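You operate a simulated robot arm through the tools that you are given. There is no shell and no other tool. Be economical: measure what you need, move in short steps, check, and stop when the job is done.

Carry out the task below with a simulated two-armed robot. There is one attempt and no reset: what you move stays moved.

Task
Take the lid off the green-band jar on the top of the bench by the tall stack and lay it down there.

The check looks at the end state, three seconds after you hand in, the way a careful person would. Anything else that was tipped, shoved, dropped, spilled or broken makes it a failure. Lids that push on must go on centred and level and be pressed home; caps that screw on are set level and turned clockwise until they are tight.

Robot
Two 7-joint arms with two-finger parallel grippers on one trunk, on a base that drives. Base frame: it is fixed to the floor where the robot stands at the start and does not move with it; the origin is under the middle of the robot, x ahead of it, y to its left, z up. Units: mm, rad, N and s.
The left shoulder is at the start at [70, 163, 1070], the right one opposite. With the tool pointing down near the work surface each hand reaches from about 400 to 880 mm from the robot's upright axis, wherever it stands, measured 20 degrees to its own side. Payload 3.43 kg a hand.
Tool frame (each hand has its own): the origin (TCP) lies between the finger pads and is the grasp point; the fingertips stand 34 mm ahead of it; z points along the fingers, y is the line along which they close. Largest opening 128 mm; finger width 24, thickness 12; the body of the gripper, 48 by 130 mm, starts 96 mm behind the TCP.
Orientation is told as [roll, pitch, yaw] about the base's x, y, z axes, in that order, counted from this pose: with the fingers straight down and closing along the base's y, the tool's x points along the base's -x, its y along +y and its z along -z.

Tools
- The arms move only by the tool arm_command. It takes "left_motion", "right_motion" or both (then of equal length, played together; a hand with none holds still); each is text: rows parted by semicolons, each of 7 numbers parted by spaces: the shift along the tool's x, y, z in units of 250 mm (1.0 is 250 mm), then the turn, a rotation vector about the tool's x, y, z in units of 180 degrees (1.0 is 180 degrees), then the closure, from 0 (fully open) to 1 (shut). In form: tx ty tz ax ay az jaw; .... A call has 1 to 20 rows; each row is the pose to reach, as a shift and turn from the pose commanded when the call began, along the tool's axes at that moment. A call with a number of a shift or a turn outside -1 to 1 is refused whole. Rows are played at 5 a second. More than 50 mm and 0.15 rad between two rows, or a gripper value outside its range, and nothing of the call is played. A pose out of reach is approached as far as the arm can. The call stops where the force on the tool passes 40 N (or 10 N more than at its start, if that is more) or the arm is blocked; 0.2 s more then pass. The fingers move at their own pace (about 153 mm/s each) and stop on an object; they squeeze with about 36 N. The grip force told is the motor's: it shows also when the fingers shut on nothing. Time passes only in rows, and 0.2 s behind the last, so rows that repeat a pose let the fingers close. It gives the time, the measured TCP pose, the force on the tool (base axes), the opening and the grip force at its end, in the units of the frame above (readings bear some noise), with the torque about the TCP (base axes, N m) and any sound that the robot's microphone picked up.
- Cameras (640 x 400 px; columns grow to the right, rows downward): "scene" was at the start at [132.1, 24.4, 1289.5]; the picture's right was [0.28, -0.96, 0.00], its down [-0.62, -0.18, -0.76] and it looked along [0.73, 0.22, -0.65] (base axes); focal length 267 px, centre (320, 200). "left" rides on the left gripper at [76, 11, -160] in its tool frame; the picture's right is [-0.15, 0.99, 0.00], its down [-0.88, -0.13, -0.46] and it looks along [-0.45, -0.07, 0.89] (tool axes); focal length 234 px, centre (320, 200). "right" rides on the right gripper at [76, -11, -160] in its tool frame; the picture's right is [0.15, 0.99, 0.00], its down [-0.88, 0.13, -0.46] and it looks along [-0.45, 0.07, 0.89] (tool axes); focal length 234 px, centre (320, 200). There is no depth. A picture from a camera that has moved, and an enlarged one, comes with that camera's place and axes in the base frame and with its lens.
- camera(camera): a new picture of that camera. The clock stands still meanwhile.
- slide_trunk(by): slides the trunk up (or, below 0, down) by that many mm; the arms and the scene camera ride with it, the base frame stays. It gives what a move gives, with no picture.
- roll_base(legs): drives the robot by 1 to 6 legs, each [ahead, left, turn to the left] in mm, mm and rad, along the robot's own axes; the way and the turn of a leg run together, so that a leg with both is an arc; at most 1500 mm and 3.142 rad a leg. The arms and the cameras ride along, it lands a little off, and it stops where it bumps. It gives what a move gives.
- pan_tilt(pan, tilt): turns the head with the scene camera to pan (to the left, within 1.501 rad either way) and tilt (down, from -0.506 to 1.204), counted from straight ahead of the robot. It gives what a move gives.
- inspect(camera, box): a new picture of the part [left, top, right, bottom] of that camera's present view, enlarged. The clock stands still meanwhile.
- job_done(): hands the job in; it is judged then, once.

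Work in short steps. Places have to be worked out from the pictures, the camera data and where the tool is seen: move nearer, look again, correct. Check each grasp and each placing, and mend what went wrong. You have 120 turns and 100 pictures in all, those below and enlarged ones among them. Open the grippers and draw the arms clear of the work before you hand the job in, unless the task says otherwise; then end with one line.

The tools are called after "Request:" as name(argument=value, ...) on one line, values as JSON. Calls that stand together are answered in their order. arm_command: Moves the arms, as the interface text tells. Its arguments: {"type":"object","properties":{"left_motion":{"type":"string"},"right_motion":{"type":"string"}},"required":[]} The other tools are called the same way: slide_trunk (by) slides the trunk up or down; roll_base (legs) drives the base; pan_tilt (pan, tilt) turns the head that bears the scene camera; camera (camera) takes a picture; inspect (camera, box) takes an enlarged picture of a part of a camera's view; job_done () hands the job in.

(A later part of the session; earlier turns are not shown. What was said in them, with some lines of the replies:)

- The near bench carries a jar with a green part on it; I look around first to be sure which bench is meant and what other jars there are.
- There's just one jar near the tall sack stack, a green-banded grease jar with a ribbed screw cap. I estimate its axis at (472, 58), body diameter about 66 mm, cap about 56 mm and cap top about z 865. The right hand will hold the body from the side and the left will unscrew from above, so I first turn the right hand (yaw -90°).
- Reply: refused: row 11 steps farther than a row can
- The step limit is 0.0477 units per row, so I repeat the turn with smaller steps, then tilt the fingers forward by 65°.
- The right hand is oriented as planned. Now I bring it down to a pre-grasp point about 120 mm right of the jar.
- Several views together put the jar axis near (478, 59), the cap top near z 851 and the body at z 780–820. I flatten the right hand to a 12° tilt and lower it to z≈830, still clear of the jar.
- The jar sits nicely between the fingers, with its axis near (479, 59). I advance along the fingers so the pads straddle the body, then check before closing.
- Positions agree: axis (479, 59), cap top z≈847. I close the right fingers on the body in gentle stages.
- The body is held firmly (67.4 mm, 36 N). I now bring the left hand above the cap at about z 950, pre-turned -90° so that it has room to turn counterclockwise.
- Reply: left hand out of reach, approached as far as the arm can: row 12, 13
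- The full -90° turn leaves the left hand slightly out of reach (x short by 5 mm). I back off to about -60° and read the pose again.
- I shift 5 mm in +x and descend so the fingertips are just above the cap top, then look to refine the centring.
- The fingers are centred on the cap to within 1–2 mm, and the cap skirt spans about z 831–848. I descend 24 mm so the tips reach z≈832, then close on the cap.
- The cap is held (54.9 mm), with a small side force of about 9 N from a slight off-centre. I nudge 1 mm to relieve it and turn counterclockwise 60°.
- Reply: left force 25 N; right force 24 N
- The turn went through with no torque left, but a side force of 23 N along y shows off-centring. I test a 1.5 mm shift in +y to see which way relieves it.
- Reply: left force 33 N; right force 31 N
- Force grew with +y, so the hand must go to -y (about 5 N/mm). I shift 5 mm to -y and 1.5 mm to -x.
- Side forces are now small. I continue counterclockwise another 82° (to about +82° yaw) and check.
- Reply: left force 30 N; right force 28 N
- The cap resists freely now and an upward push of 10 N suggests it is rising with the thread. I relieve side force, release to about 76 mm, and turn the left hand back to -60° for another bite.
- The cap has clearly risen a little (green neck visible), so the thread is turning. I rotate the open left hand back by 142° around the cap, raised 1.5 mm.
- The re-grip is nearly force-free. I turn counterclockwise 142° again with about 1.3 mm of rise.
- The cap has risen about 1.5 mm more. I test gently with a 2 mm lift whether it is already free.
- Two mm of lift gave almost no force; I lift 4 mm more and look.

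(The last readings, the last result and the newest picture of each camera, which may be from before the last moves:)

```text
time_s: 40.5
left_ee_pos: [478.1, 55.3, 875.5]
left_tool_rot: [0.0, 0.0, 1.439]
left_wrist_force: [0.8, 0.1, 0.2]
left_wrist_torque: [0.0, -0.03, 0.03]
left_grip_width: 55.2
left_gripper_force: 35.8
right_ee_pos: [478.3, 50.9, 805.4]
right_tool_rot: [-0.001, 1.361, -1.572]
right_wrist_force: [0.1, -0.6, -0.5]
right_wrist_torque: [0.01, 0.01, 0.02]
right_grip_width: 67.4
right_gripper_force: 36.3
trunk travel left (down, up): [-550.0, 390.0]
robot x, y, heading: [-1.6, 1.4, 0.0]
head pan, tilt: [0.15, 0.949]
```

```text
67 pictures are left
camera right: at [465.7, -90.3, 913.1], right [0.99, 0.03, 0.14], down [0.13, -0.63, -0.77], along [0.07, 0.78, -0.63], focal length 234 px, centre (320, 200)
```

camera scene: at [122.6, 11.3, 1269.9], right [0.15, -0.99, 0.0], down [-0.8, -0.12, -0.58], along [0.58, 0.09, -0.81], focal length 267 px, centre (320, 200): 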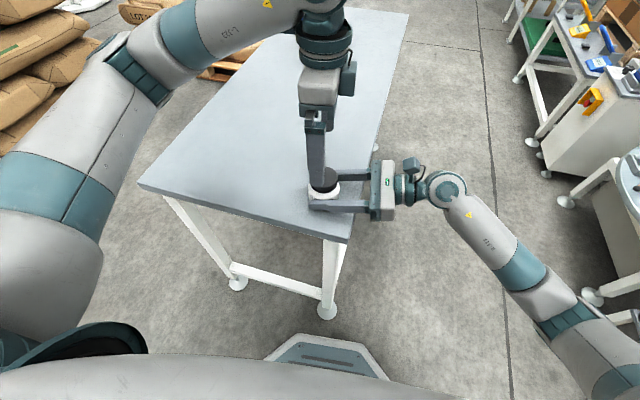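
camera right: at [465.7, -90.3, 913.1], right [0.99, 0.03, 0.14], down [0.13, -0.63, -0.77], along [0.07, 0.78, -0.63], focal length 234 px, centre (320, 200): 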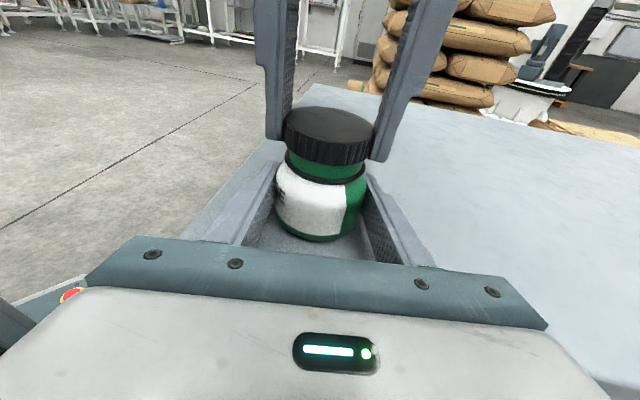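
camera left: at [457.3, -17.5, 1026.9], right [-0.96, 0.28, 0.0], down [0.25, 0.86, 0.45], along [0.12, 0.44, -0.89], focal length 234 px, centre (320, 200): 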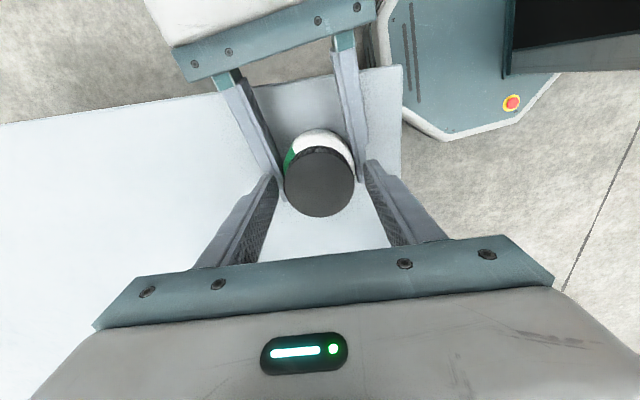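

The cap is off the thread and rising freely. I lift it 60 mm clear of the neck.

Request:
arm_command(left_motion="0 0 -0.04 0 0 0 1;0 0 -0.1 0 0 0 1;0 0 -0.17 0 0 0 1;0 0 -0.24 0 0 0 1;0 0 -0.24 0 0 0 1")

Request:
camera(camera="right")

Request:
camera(camera="scene")

```text
time_s: 41.7
left_ee_pos: [477.0, 56.4, 936.8]
left_tool_rot: [0.002, -0.001, 1.439]
left_wrist_force: [-1.1, 0.0, -0.2]
left_wrist_torque: [0.04, 0.01, -0.02]
left_grip_width: 55.1
left_gripper_force: 36.2
right_ee_pos: [477.9, 50.3, 806.4]
right_tool_rot: [0.001, 1.36, -1.57]
right_wrist_force: [-0.8, 0.6, 0.1]
right_wrist_torque: [-0.01, 0.05, 0.0]
right_grip_width: 67.5
right_gripper_force: 36.2
trunk travel left (down, up): [-550.0, 390.0]
robot x, y, heading: [0.1, -1.4, 0.003]
head pan, tilt: [0.15, 0.949]
```

```text
66 pictures are left
camera right: at [465.7, -90.2, 913.1], right [0.99, 0.03, 0.14], down [0.13, -0.63, -0.77], along [0.07, 0.78, -0.63], focal length 234 px, centre (320, 200)
```

right: 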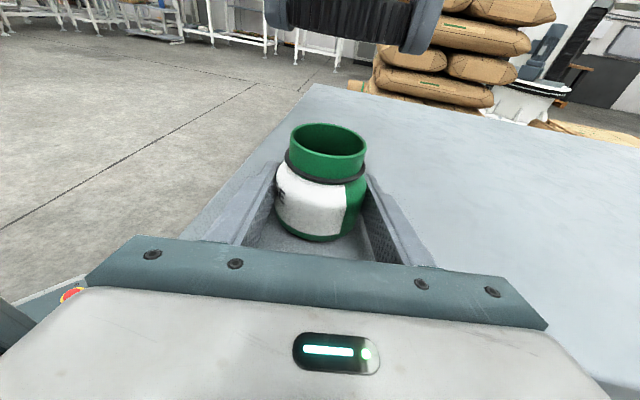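

```text
65 pictures are left
camera scene: at [122.8, 11.1, 1269.9], right [0.15, -0.99, 0.0], down [-0.8, -0.12, -0.58], along [0.58, 0.09, -0.81], focal length 267 px, centre (320, 200)
```

scene: 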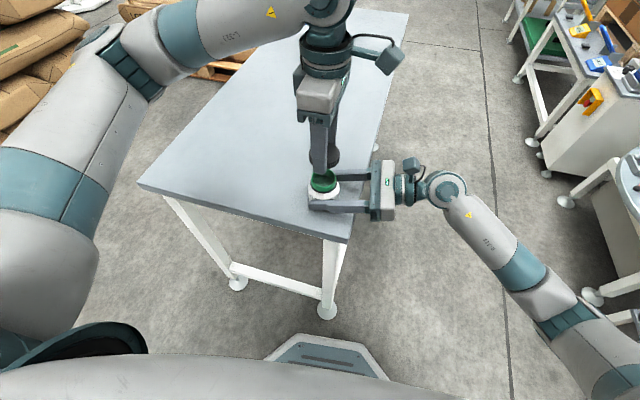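

The jar is open and upright, and the cap is in the left hand. I carry it to about (560, 200) over the bench, turning the hand back to zero yaw.

Request:
arm_command(left_motion="-0.056 -0.0226 0 0 0 0.0417 1;-0.112 -0.0453 0 0 0 0.0833 1;-0.168 -0.068 0 0 0 0.125 1;-0.224 -0.0906 0 0 0 0.1667 1;-0.28 -0.113 0 0 0 0.2083 1;-0.337 -0.136 0 0 0 0.25 1;-0.393 -0.158 0 0 0 0.2917 1;-0.449 -0.181 0 0 0 0.3333 1;-0.505 -0.204 0 0 0 0.375 1;-0.561 -0.226 0 0 0 0.4167 1;-0.617 -0.249 0 0 0 0.4583 1;-0.617 -0.249 0 0 0 0.4583 1")

Request:
camera(camera="scene")

Request:
camera(camera="right")

```text
time_s: 44.3
left_ee_pos: [560.3, 201.9, 934.7]
left_tool_rot: [0.0, 0.0, 0.0]
left_wrist_force: [-0.1, 0.0, -0.1]
left_wrist_torque: [0.01, 0.01, 0.01]
left_grip_width: 55.2
left_gripper_force: 36.5
right_ee_pos: [477.9, 50.6, 806.0]
right_tool_rot: [0.001, 1.361, -1.573]
right_wrist_force: [1.1, -0.6, -0.9]
right_wrist_torque: [0.03, 0.0, 0.0]
right_grip_width: 67.6
right_gripper_force: 35.7
trunk travel left (down, up): [-550.0, 390.0]
robot x, y, heading: [0.6, 1.6, -0.0]
head pan, tilt: [0.15, 0.949]
```

```text
64 pictures are left
camera scene: at [122.8, 10.9, 1269.9], right [0.15, -0.99, 0.0], down [-0.8, -0.12, -0.58], along [0.58, 0.09, -0.81], focal length 267 px, centre (320, 200)
```

scene: 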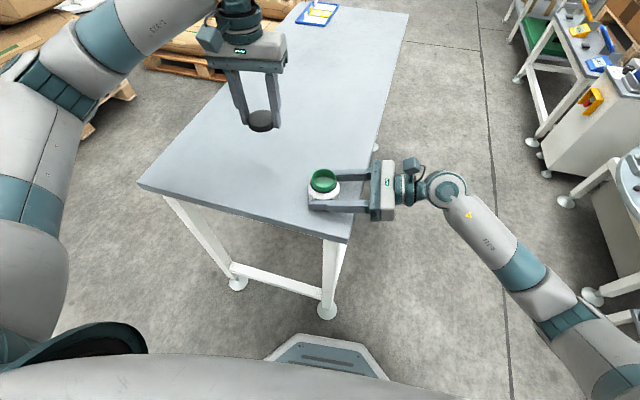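

```text
63 pictures are left
camera right: at [465.7, -90.4, 913.1], right [0.99, 0.03, 0.14], down [0.13, -0.63, -0.77], along [0.07, 0.78, -0.63], focal length 234 px, centre (320, 200)
```

right: 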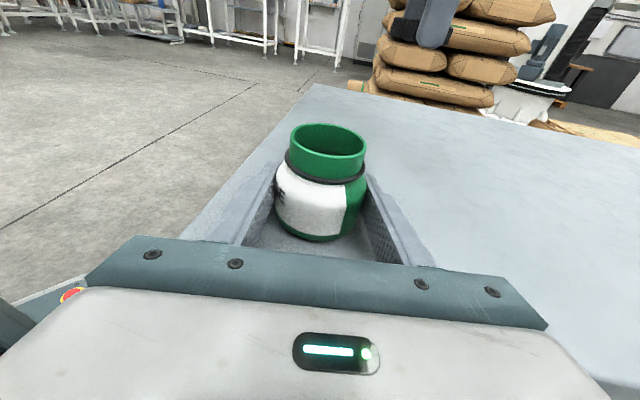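

The cap hangs level in the left hand, with its bottom edge about 36 mm below the TCP, so I expect touchdown near TCP z 816. I descend to about 823.

Request:
arm_command(left_motion="0 0 0.15 0 0 0 1;0 0 0.3 0 0 0 1;0 0 0.4 0 0 0 1;0 0 0.448 0 0 0 1;0 0 0.448 0 0 0 1")

Request:
inspect(camera="scene", box=[200, 60, 360, 160])

Request:
inspect(camera="right", box=[340, 20, 500, 120])

```text
time_s: 45.5
left_ee_pos: [560.7, 201.2, 820.9]
left_tool_rot: [-0.001, -0.001, 0.0]
left_wrist_force: [-0.2, -0.2, 0.3]
left_wrist_torque: [-0.03, -0.01, -0.03]
left_grip_width: 54.9
left_gripper_force: 35.5
right_ee_pos: [478.8, 50.4, 807.5]
right_tool_rot: [0.0, 1.361, -1.573]
right_wrist_force: [-0.5, -1.0, -0.3]
right_wrist_torque: [-0.03, 0.0, 0.03]
right_grip_width: 67.8
right_gripper_force: 36.2
trunk travel left (down, up): [-550.0, 390.0]
robot x, y, heading: [2.7, -2.2, 0.004]
head pan, tilt: [0.15, 0.949]
```

```text
4.00 times, centred on (280, 110) of scene
camera zoom: at [122.8, 11.1, 1269.9], right [0.15, -0.99, 0.0], down [-0.8, -0.12, -0.58], along [0.58, 0.09, -0.81], focal length 1070 px, centre (480, 560)
```

zoom: 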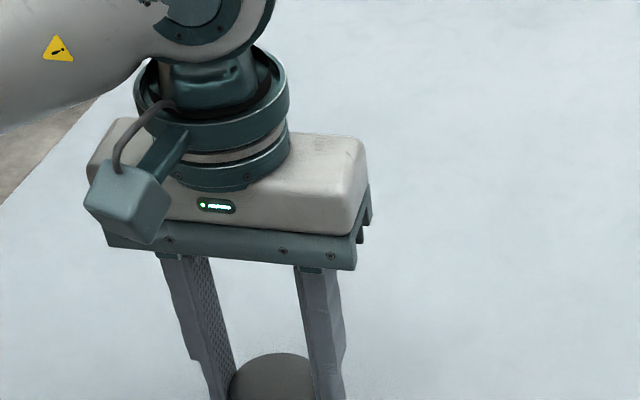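

```text
4.00 times, centred on (420, 70) of right
camera zoom: at [465.7, -90.2, 913.1], right [0.99, 0.03, 0.14], down [0.13, -0.63, -0.77], along [0.07, 0.78, -0.63], focal length 937 px, centre (-80, 720)
```

zoom: 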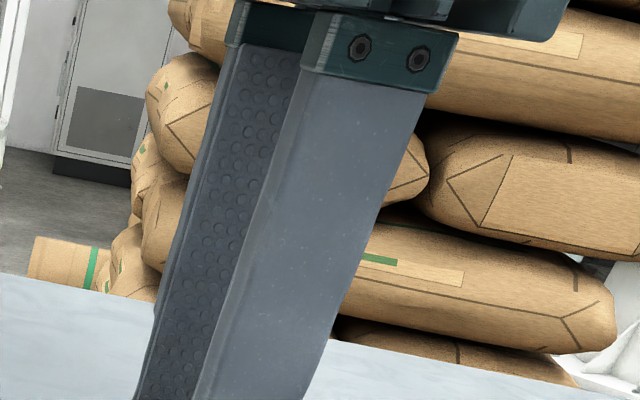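

Not touching yet; I go down in fine steps and read the force.

Request:
arm_command(left_motion="0 0 0.003 0 0 0 1;0 0 0.006 0 0 0 1;0 0 0.009 0 0 0 1;0 0 0.012 0 0 0 1;0 0 0.012 0 0 0 1")

Request:
inspect(camera="right", box=[320, 80, 480, 180])

```text
time_s: 46.7
left_ee_pos: [559.9, 201.7, 819.5]
left_tool_rot: [0.0, 0.002, 0.0]
left_wrist_force: [0.6, 0.1, 0.3]
left_wrist_torque: [0.0, -0.02, 0.02]
left_grip_width: 55.1
left_gripper_force: 35.7
right_ee_pos: [478.9, 50.4, 806.1]
right_tool_rot: [0.0, 1.361, -1.573]
right_wrist_force: [0.6, 0.4, 0.5]
right_wrist_torque: [0.01, 0.02, 0.02]
right_grip_width: 67.5
right_gripper_force: 36.7
trunk travel left (down, up): [-550.0, 390.0]
robot x, y, heading: [2.1, -0.4, 0.001]
head pan, tilt: [0.15, 0.949]
```

```text
4.00 times, centred on (400, 130) of right
camera zoom: at [465.7, -90.2, 913.1], right [0.99, 0.03, 0.14], down [0.13, -0.63, -0.77], along [0.07, 0.78, -0.63], focal length 937 px, centre (0, 480)
```

zoom: 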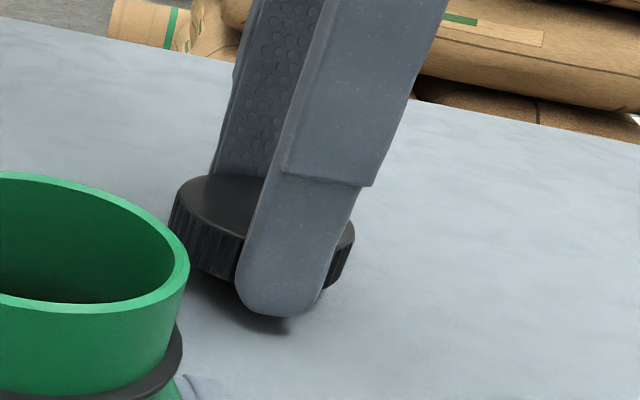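

Still a few mm above the bench; I continue down in fine steps.

Request:
arm_command(left_motion="0 0 0.003 0 0 0 1;0 0 0.006 0 0 0 1;0 0 0.009 0 0 0 1;0 0 0.012 0 0 0 1;0 0 0.012 0 0 0 1")

Request:
inspect(camera="right", box=[320, 80, 480, 180])

```text
time_s: 47.9
left_ee_pos: [560.0, 200.6, 817.6]
left_tool_rot: [0.001, 0.001, 0.001]
left_wrist_force: [-0.8, 0.3, 0.7]
left_wrist_torque: [-0.01, 0.0, -0.03]
left_grip_width: 55.2
left_gripper_force: 36.0
right_ee_pos: [478.5, 50.6, 806.5]
right_tool_rot: [0.002, 1.362, -1.574]
right_wrist_force: [0.0, -0.3, 0.2]
right_wrist_torque: [-0.01, -0.01, 0.03]
right_grip_width: 67.5
right_gripper_force: 36.0
trunk travel left (down, up): [-550.0, 390.0]
robot x, y, heading: [4.1, -2.8, 0.001]
head pan, tilt: [0.15, 0.949]
```

```text
4.00 times, centred on (400, 130) of right
camera zoom: at [465.7, -90.2, 913.1], right [0.99, 0.03, 0.14], down [0.13, -0.63, -0.77], along [0.07, 0.78, -0.63], focal length 937 px, centre (0, 480)
```

zoom: 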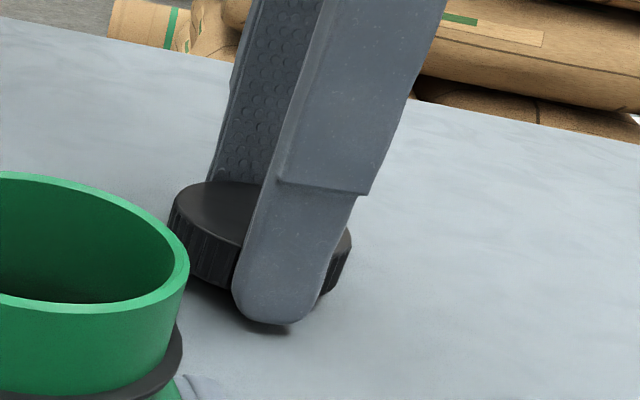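

Shadow still shows a small gap; another 3 mm in fine steps.

Request:
arm_command(left_motion="0 0 0.003 0 0 0 1;0 0 0.006 0 0 0 1;0 0 0.009 0 0 0 1;0 0 0.012 0 0 0 1;0 0 0.012 0 0 0 1")

Request:
inspect(camera="right", box=[320, 80, 480, 180])

```text
time_s: 49.1
left_ee_pos: [558.3, 200.0, 814.4]
left_tool_rot: [-0.001, -0.001, 0.0]
left_wrist_force: [0.1, 0.2, 1.9]
left_wrist_torque: [0.09, 0.0, -0.02]
left_grip_width: 55.0
left_gripper_force: 36.1
right_ee_pos: [479.3, 51.4, 806.7]
right_tool_rot: [-0.001, 1.362, -1.571]
right_wrist_force: [0.5, 0.1, 0.4]
right_wrist_torque: [-0.03, 0.0, 0.0]
right_grip_width: 67.7
right_gripper_force: 36.1
trunk travel left (down, up): [-550.0, 390.0]
robot x, y, heading: [-1.0, -0.0, -0.003]
head pan, tilt: [0.15, 0.949]
```

```text
4.00 times, centred on (400, 130) of right
camera zoom: at [465.6, -90.2, 913.1], right [0.99, 0.03, 0.14], down [0.13, -0.63, -0.77], along [0.07, 0.78, -0.63], focal length 937 px, centre (0, 480)
```

zoom: 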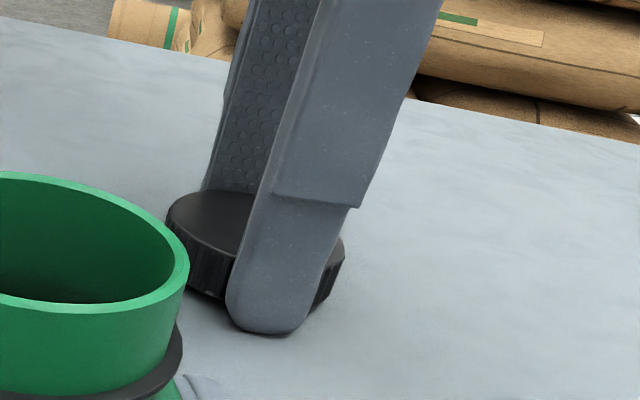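

Force 1.9 N with a small torque suggests first contact. One more mm, slowly, to confirm.

Request:
arm_command(left_motion="0 0 0.002 0 0 0 1;0 0 0.004 0 0 0 1;0 0 0.004 0 0 0 1")

```text
time_s: 49.9
left_ee_pos: [558.0, 199.6, 814.4]
left_tool_rot: [-0.001, 0.0, -0.002]
left_wrist_force: [1.4, 2.3, 6.3]
left_wrist_torque: [0.27, 0.04, -0.11]
left_grip_width: 55.4
left_gripper_force: 36.2
right_ee_pos: [477.8, 50.2, 806.3]
right_tool_rot: [0.001, 1.36, -1.571]
right_wrist_force: [0.3, 0.0, -0.1]
right_wrist_torque: [-0.03, -0.01, 0.0]
right_grip_width: 67.6
right_gripper_force: 36.1
trunk travel left (down, up): [-550.0, 390.0]
robot x, y, heading: [6.1, 4.1, -0.001]
head pan, tilt: [0.15, 0.949]
```

Contact is confirmed (6 N). I open the left fingers and rise straight up.

Request:
arm_command(left_motion="0 0 0 0 0 0 0.5;0 0 0 0 0 0 0.3;0 0 0 0 0 0 0.2;0 0 -0.15 0 0 0 0.2;0 0 -0.3 0 0 0 0.2;0 0 -0.5 0 0 0 0.2;0 0 -0.7 0 0 0 0.2;0 0 -0.7 0 0 0 0.2")

Request:
camera(camera="left")

Request:
camera(camera="right")

```text
time_s: 51.7
left_ee_pos: [558.5, 202.2, 988.3]
left_tool_rot: [0.0, 0.004, 0.0]
left_wrist_force: [0.1, -0.3, 0.1]
left_wrist_torque: [-0.02, 0.02, 0.03]
left_grip_width: 102.2
left_gripper_force: 0.1
right_ee_pos: [479.6, 51.2, 806.2]
right_tool_rot: [-0.002, 1.362, -1.572]
right_wrist_force: [0.4, 0.0, -0.4]
right_wrist_torque: [0.0, 0.0, -0.01]
right_grip_width: 67.5
right_gripper_force: 35.9
trunk travel left (down, up): [-550.0, 390.0]
robot x, y, heading: [-2.2, -1.7, -0.0]
head pan, tilt: [0.15, 0.949]
```

```text
57 pictures are left
camera left: at [482.9, 212.3, 1149.6], right [0.15, 0.99, 0.0], down [0.88, -0.13, 0.46], along [0.45, -0.07, -0.89], focal length 234 px, centre (320, 200)
```

left: 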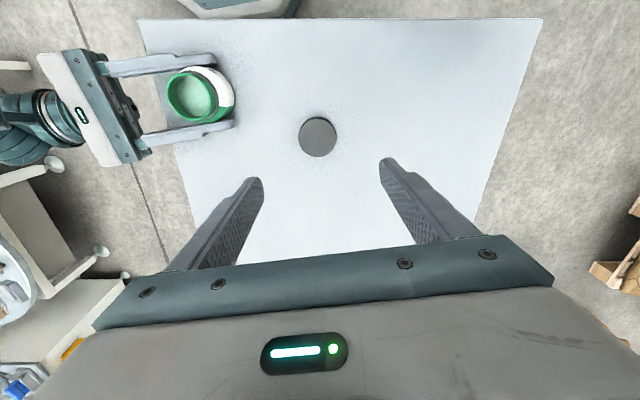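

```text
56 pictures are left
camera right: at [466.0, -90.1, 913.1], right [0.99, 0.03, 0.14], down [0.13, -0.63, -0.77], along [0.07, 0.78, -0.63], focal length 234 px, centre (320, 200)
```

right: 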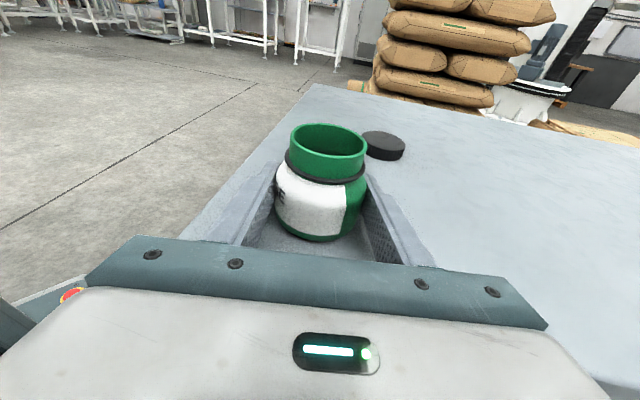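

The cap lies flat on the bench. Now I open the right hand and withdraw it straight back along its fingers.

Request:
arm_command(right_motion="0 0 0 0 0 0 0.4;0 0 0 0 0 0 0.2;0 0 0 0 0 0 0;0 0 0 0 0 0 0;0 0 -0.1 0 0 0 0;0 0 -0.25 0 0 0 0;0 0 -0.44 0 0 0 0;0 0 -0.63 0 0 0 0;0 0 -0.8 0 0 0 0;0 0 -0.8 0 0 0 0")

Request:
camera(camera="scene")

Request:
camera(camera="right")

```text
time_s: 53.9
left_ee_pos: [559.2, 202.0, 988.4]
left_tool_rot: [0.0, 0.0, 0.0]
left_wrist_force: [-0.7, 0.3, -1.3]
left_wrist_torque: [-0.02, -0.03, -0.07]
left_grip_width: 102.4
left_gripper_force: 0.0
right_ee_pos: [478.4, -142.0, 845.0]
right_tool_rot: [-0.002, 1.361, -1.573]
right_wrist_force: [-0.8, -0.1, -0.4]
right_wrist_torque: [-0.01, -0.01, 0.0]
right_grip_width: 128.0
right_gripper_force: 0.0
trunk travel left (down, up): [-550.0, 390.0]
robot x, y, heading: [3.0, 0.2, 0.002]
head pan, tilt: [0.15, 0.949]
```

```text
55 pictures are left
camera scene: at [122.8, 11.6, 1269.9], right [0.15, -0.99, 0.0], down [-0.8, -0.12, -0.58], along [0.58, 0.09, -0.81], focal length 267 px, centre (320, 200)
```

scene: 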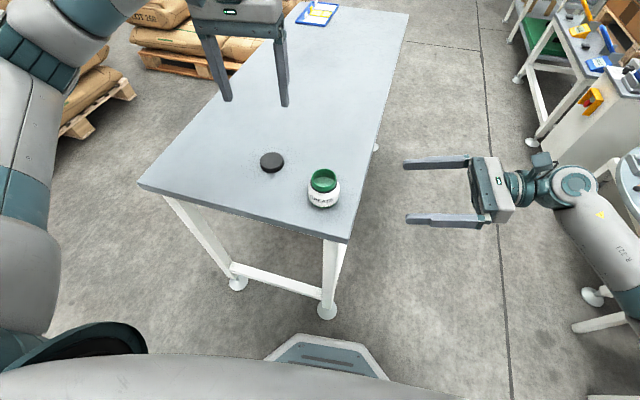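

```text
54 pictures are left
camera right: at [466.4, -282.4, 951.7], right [0.99, 0.03, 0.14], down [0.13, -0.63, -0.77], along [0.07, 0.78, -0.63], focal length 234 px, centre (320, 200)
```

right: 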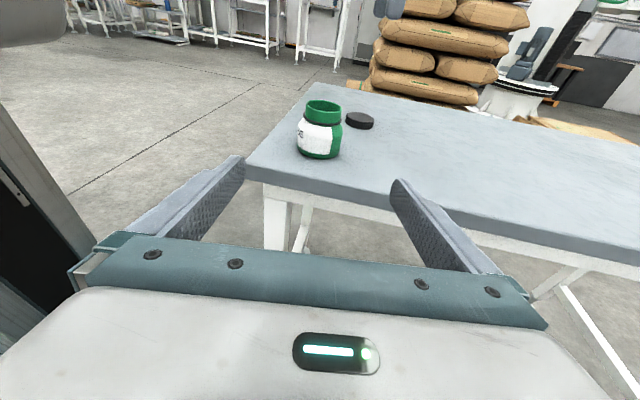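

The jar stands upright and open where it was, the cap lies flat on the bench beside it, and both hands are open and clear. I hand in.

Request:
job_done()

```text
The job is handed in.
```

I unscrewed the lid of the green-band jar and laid it flat on the bench by the tall stack. The jar is still standing upright and open where it was, and both hands are open and clear.
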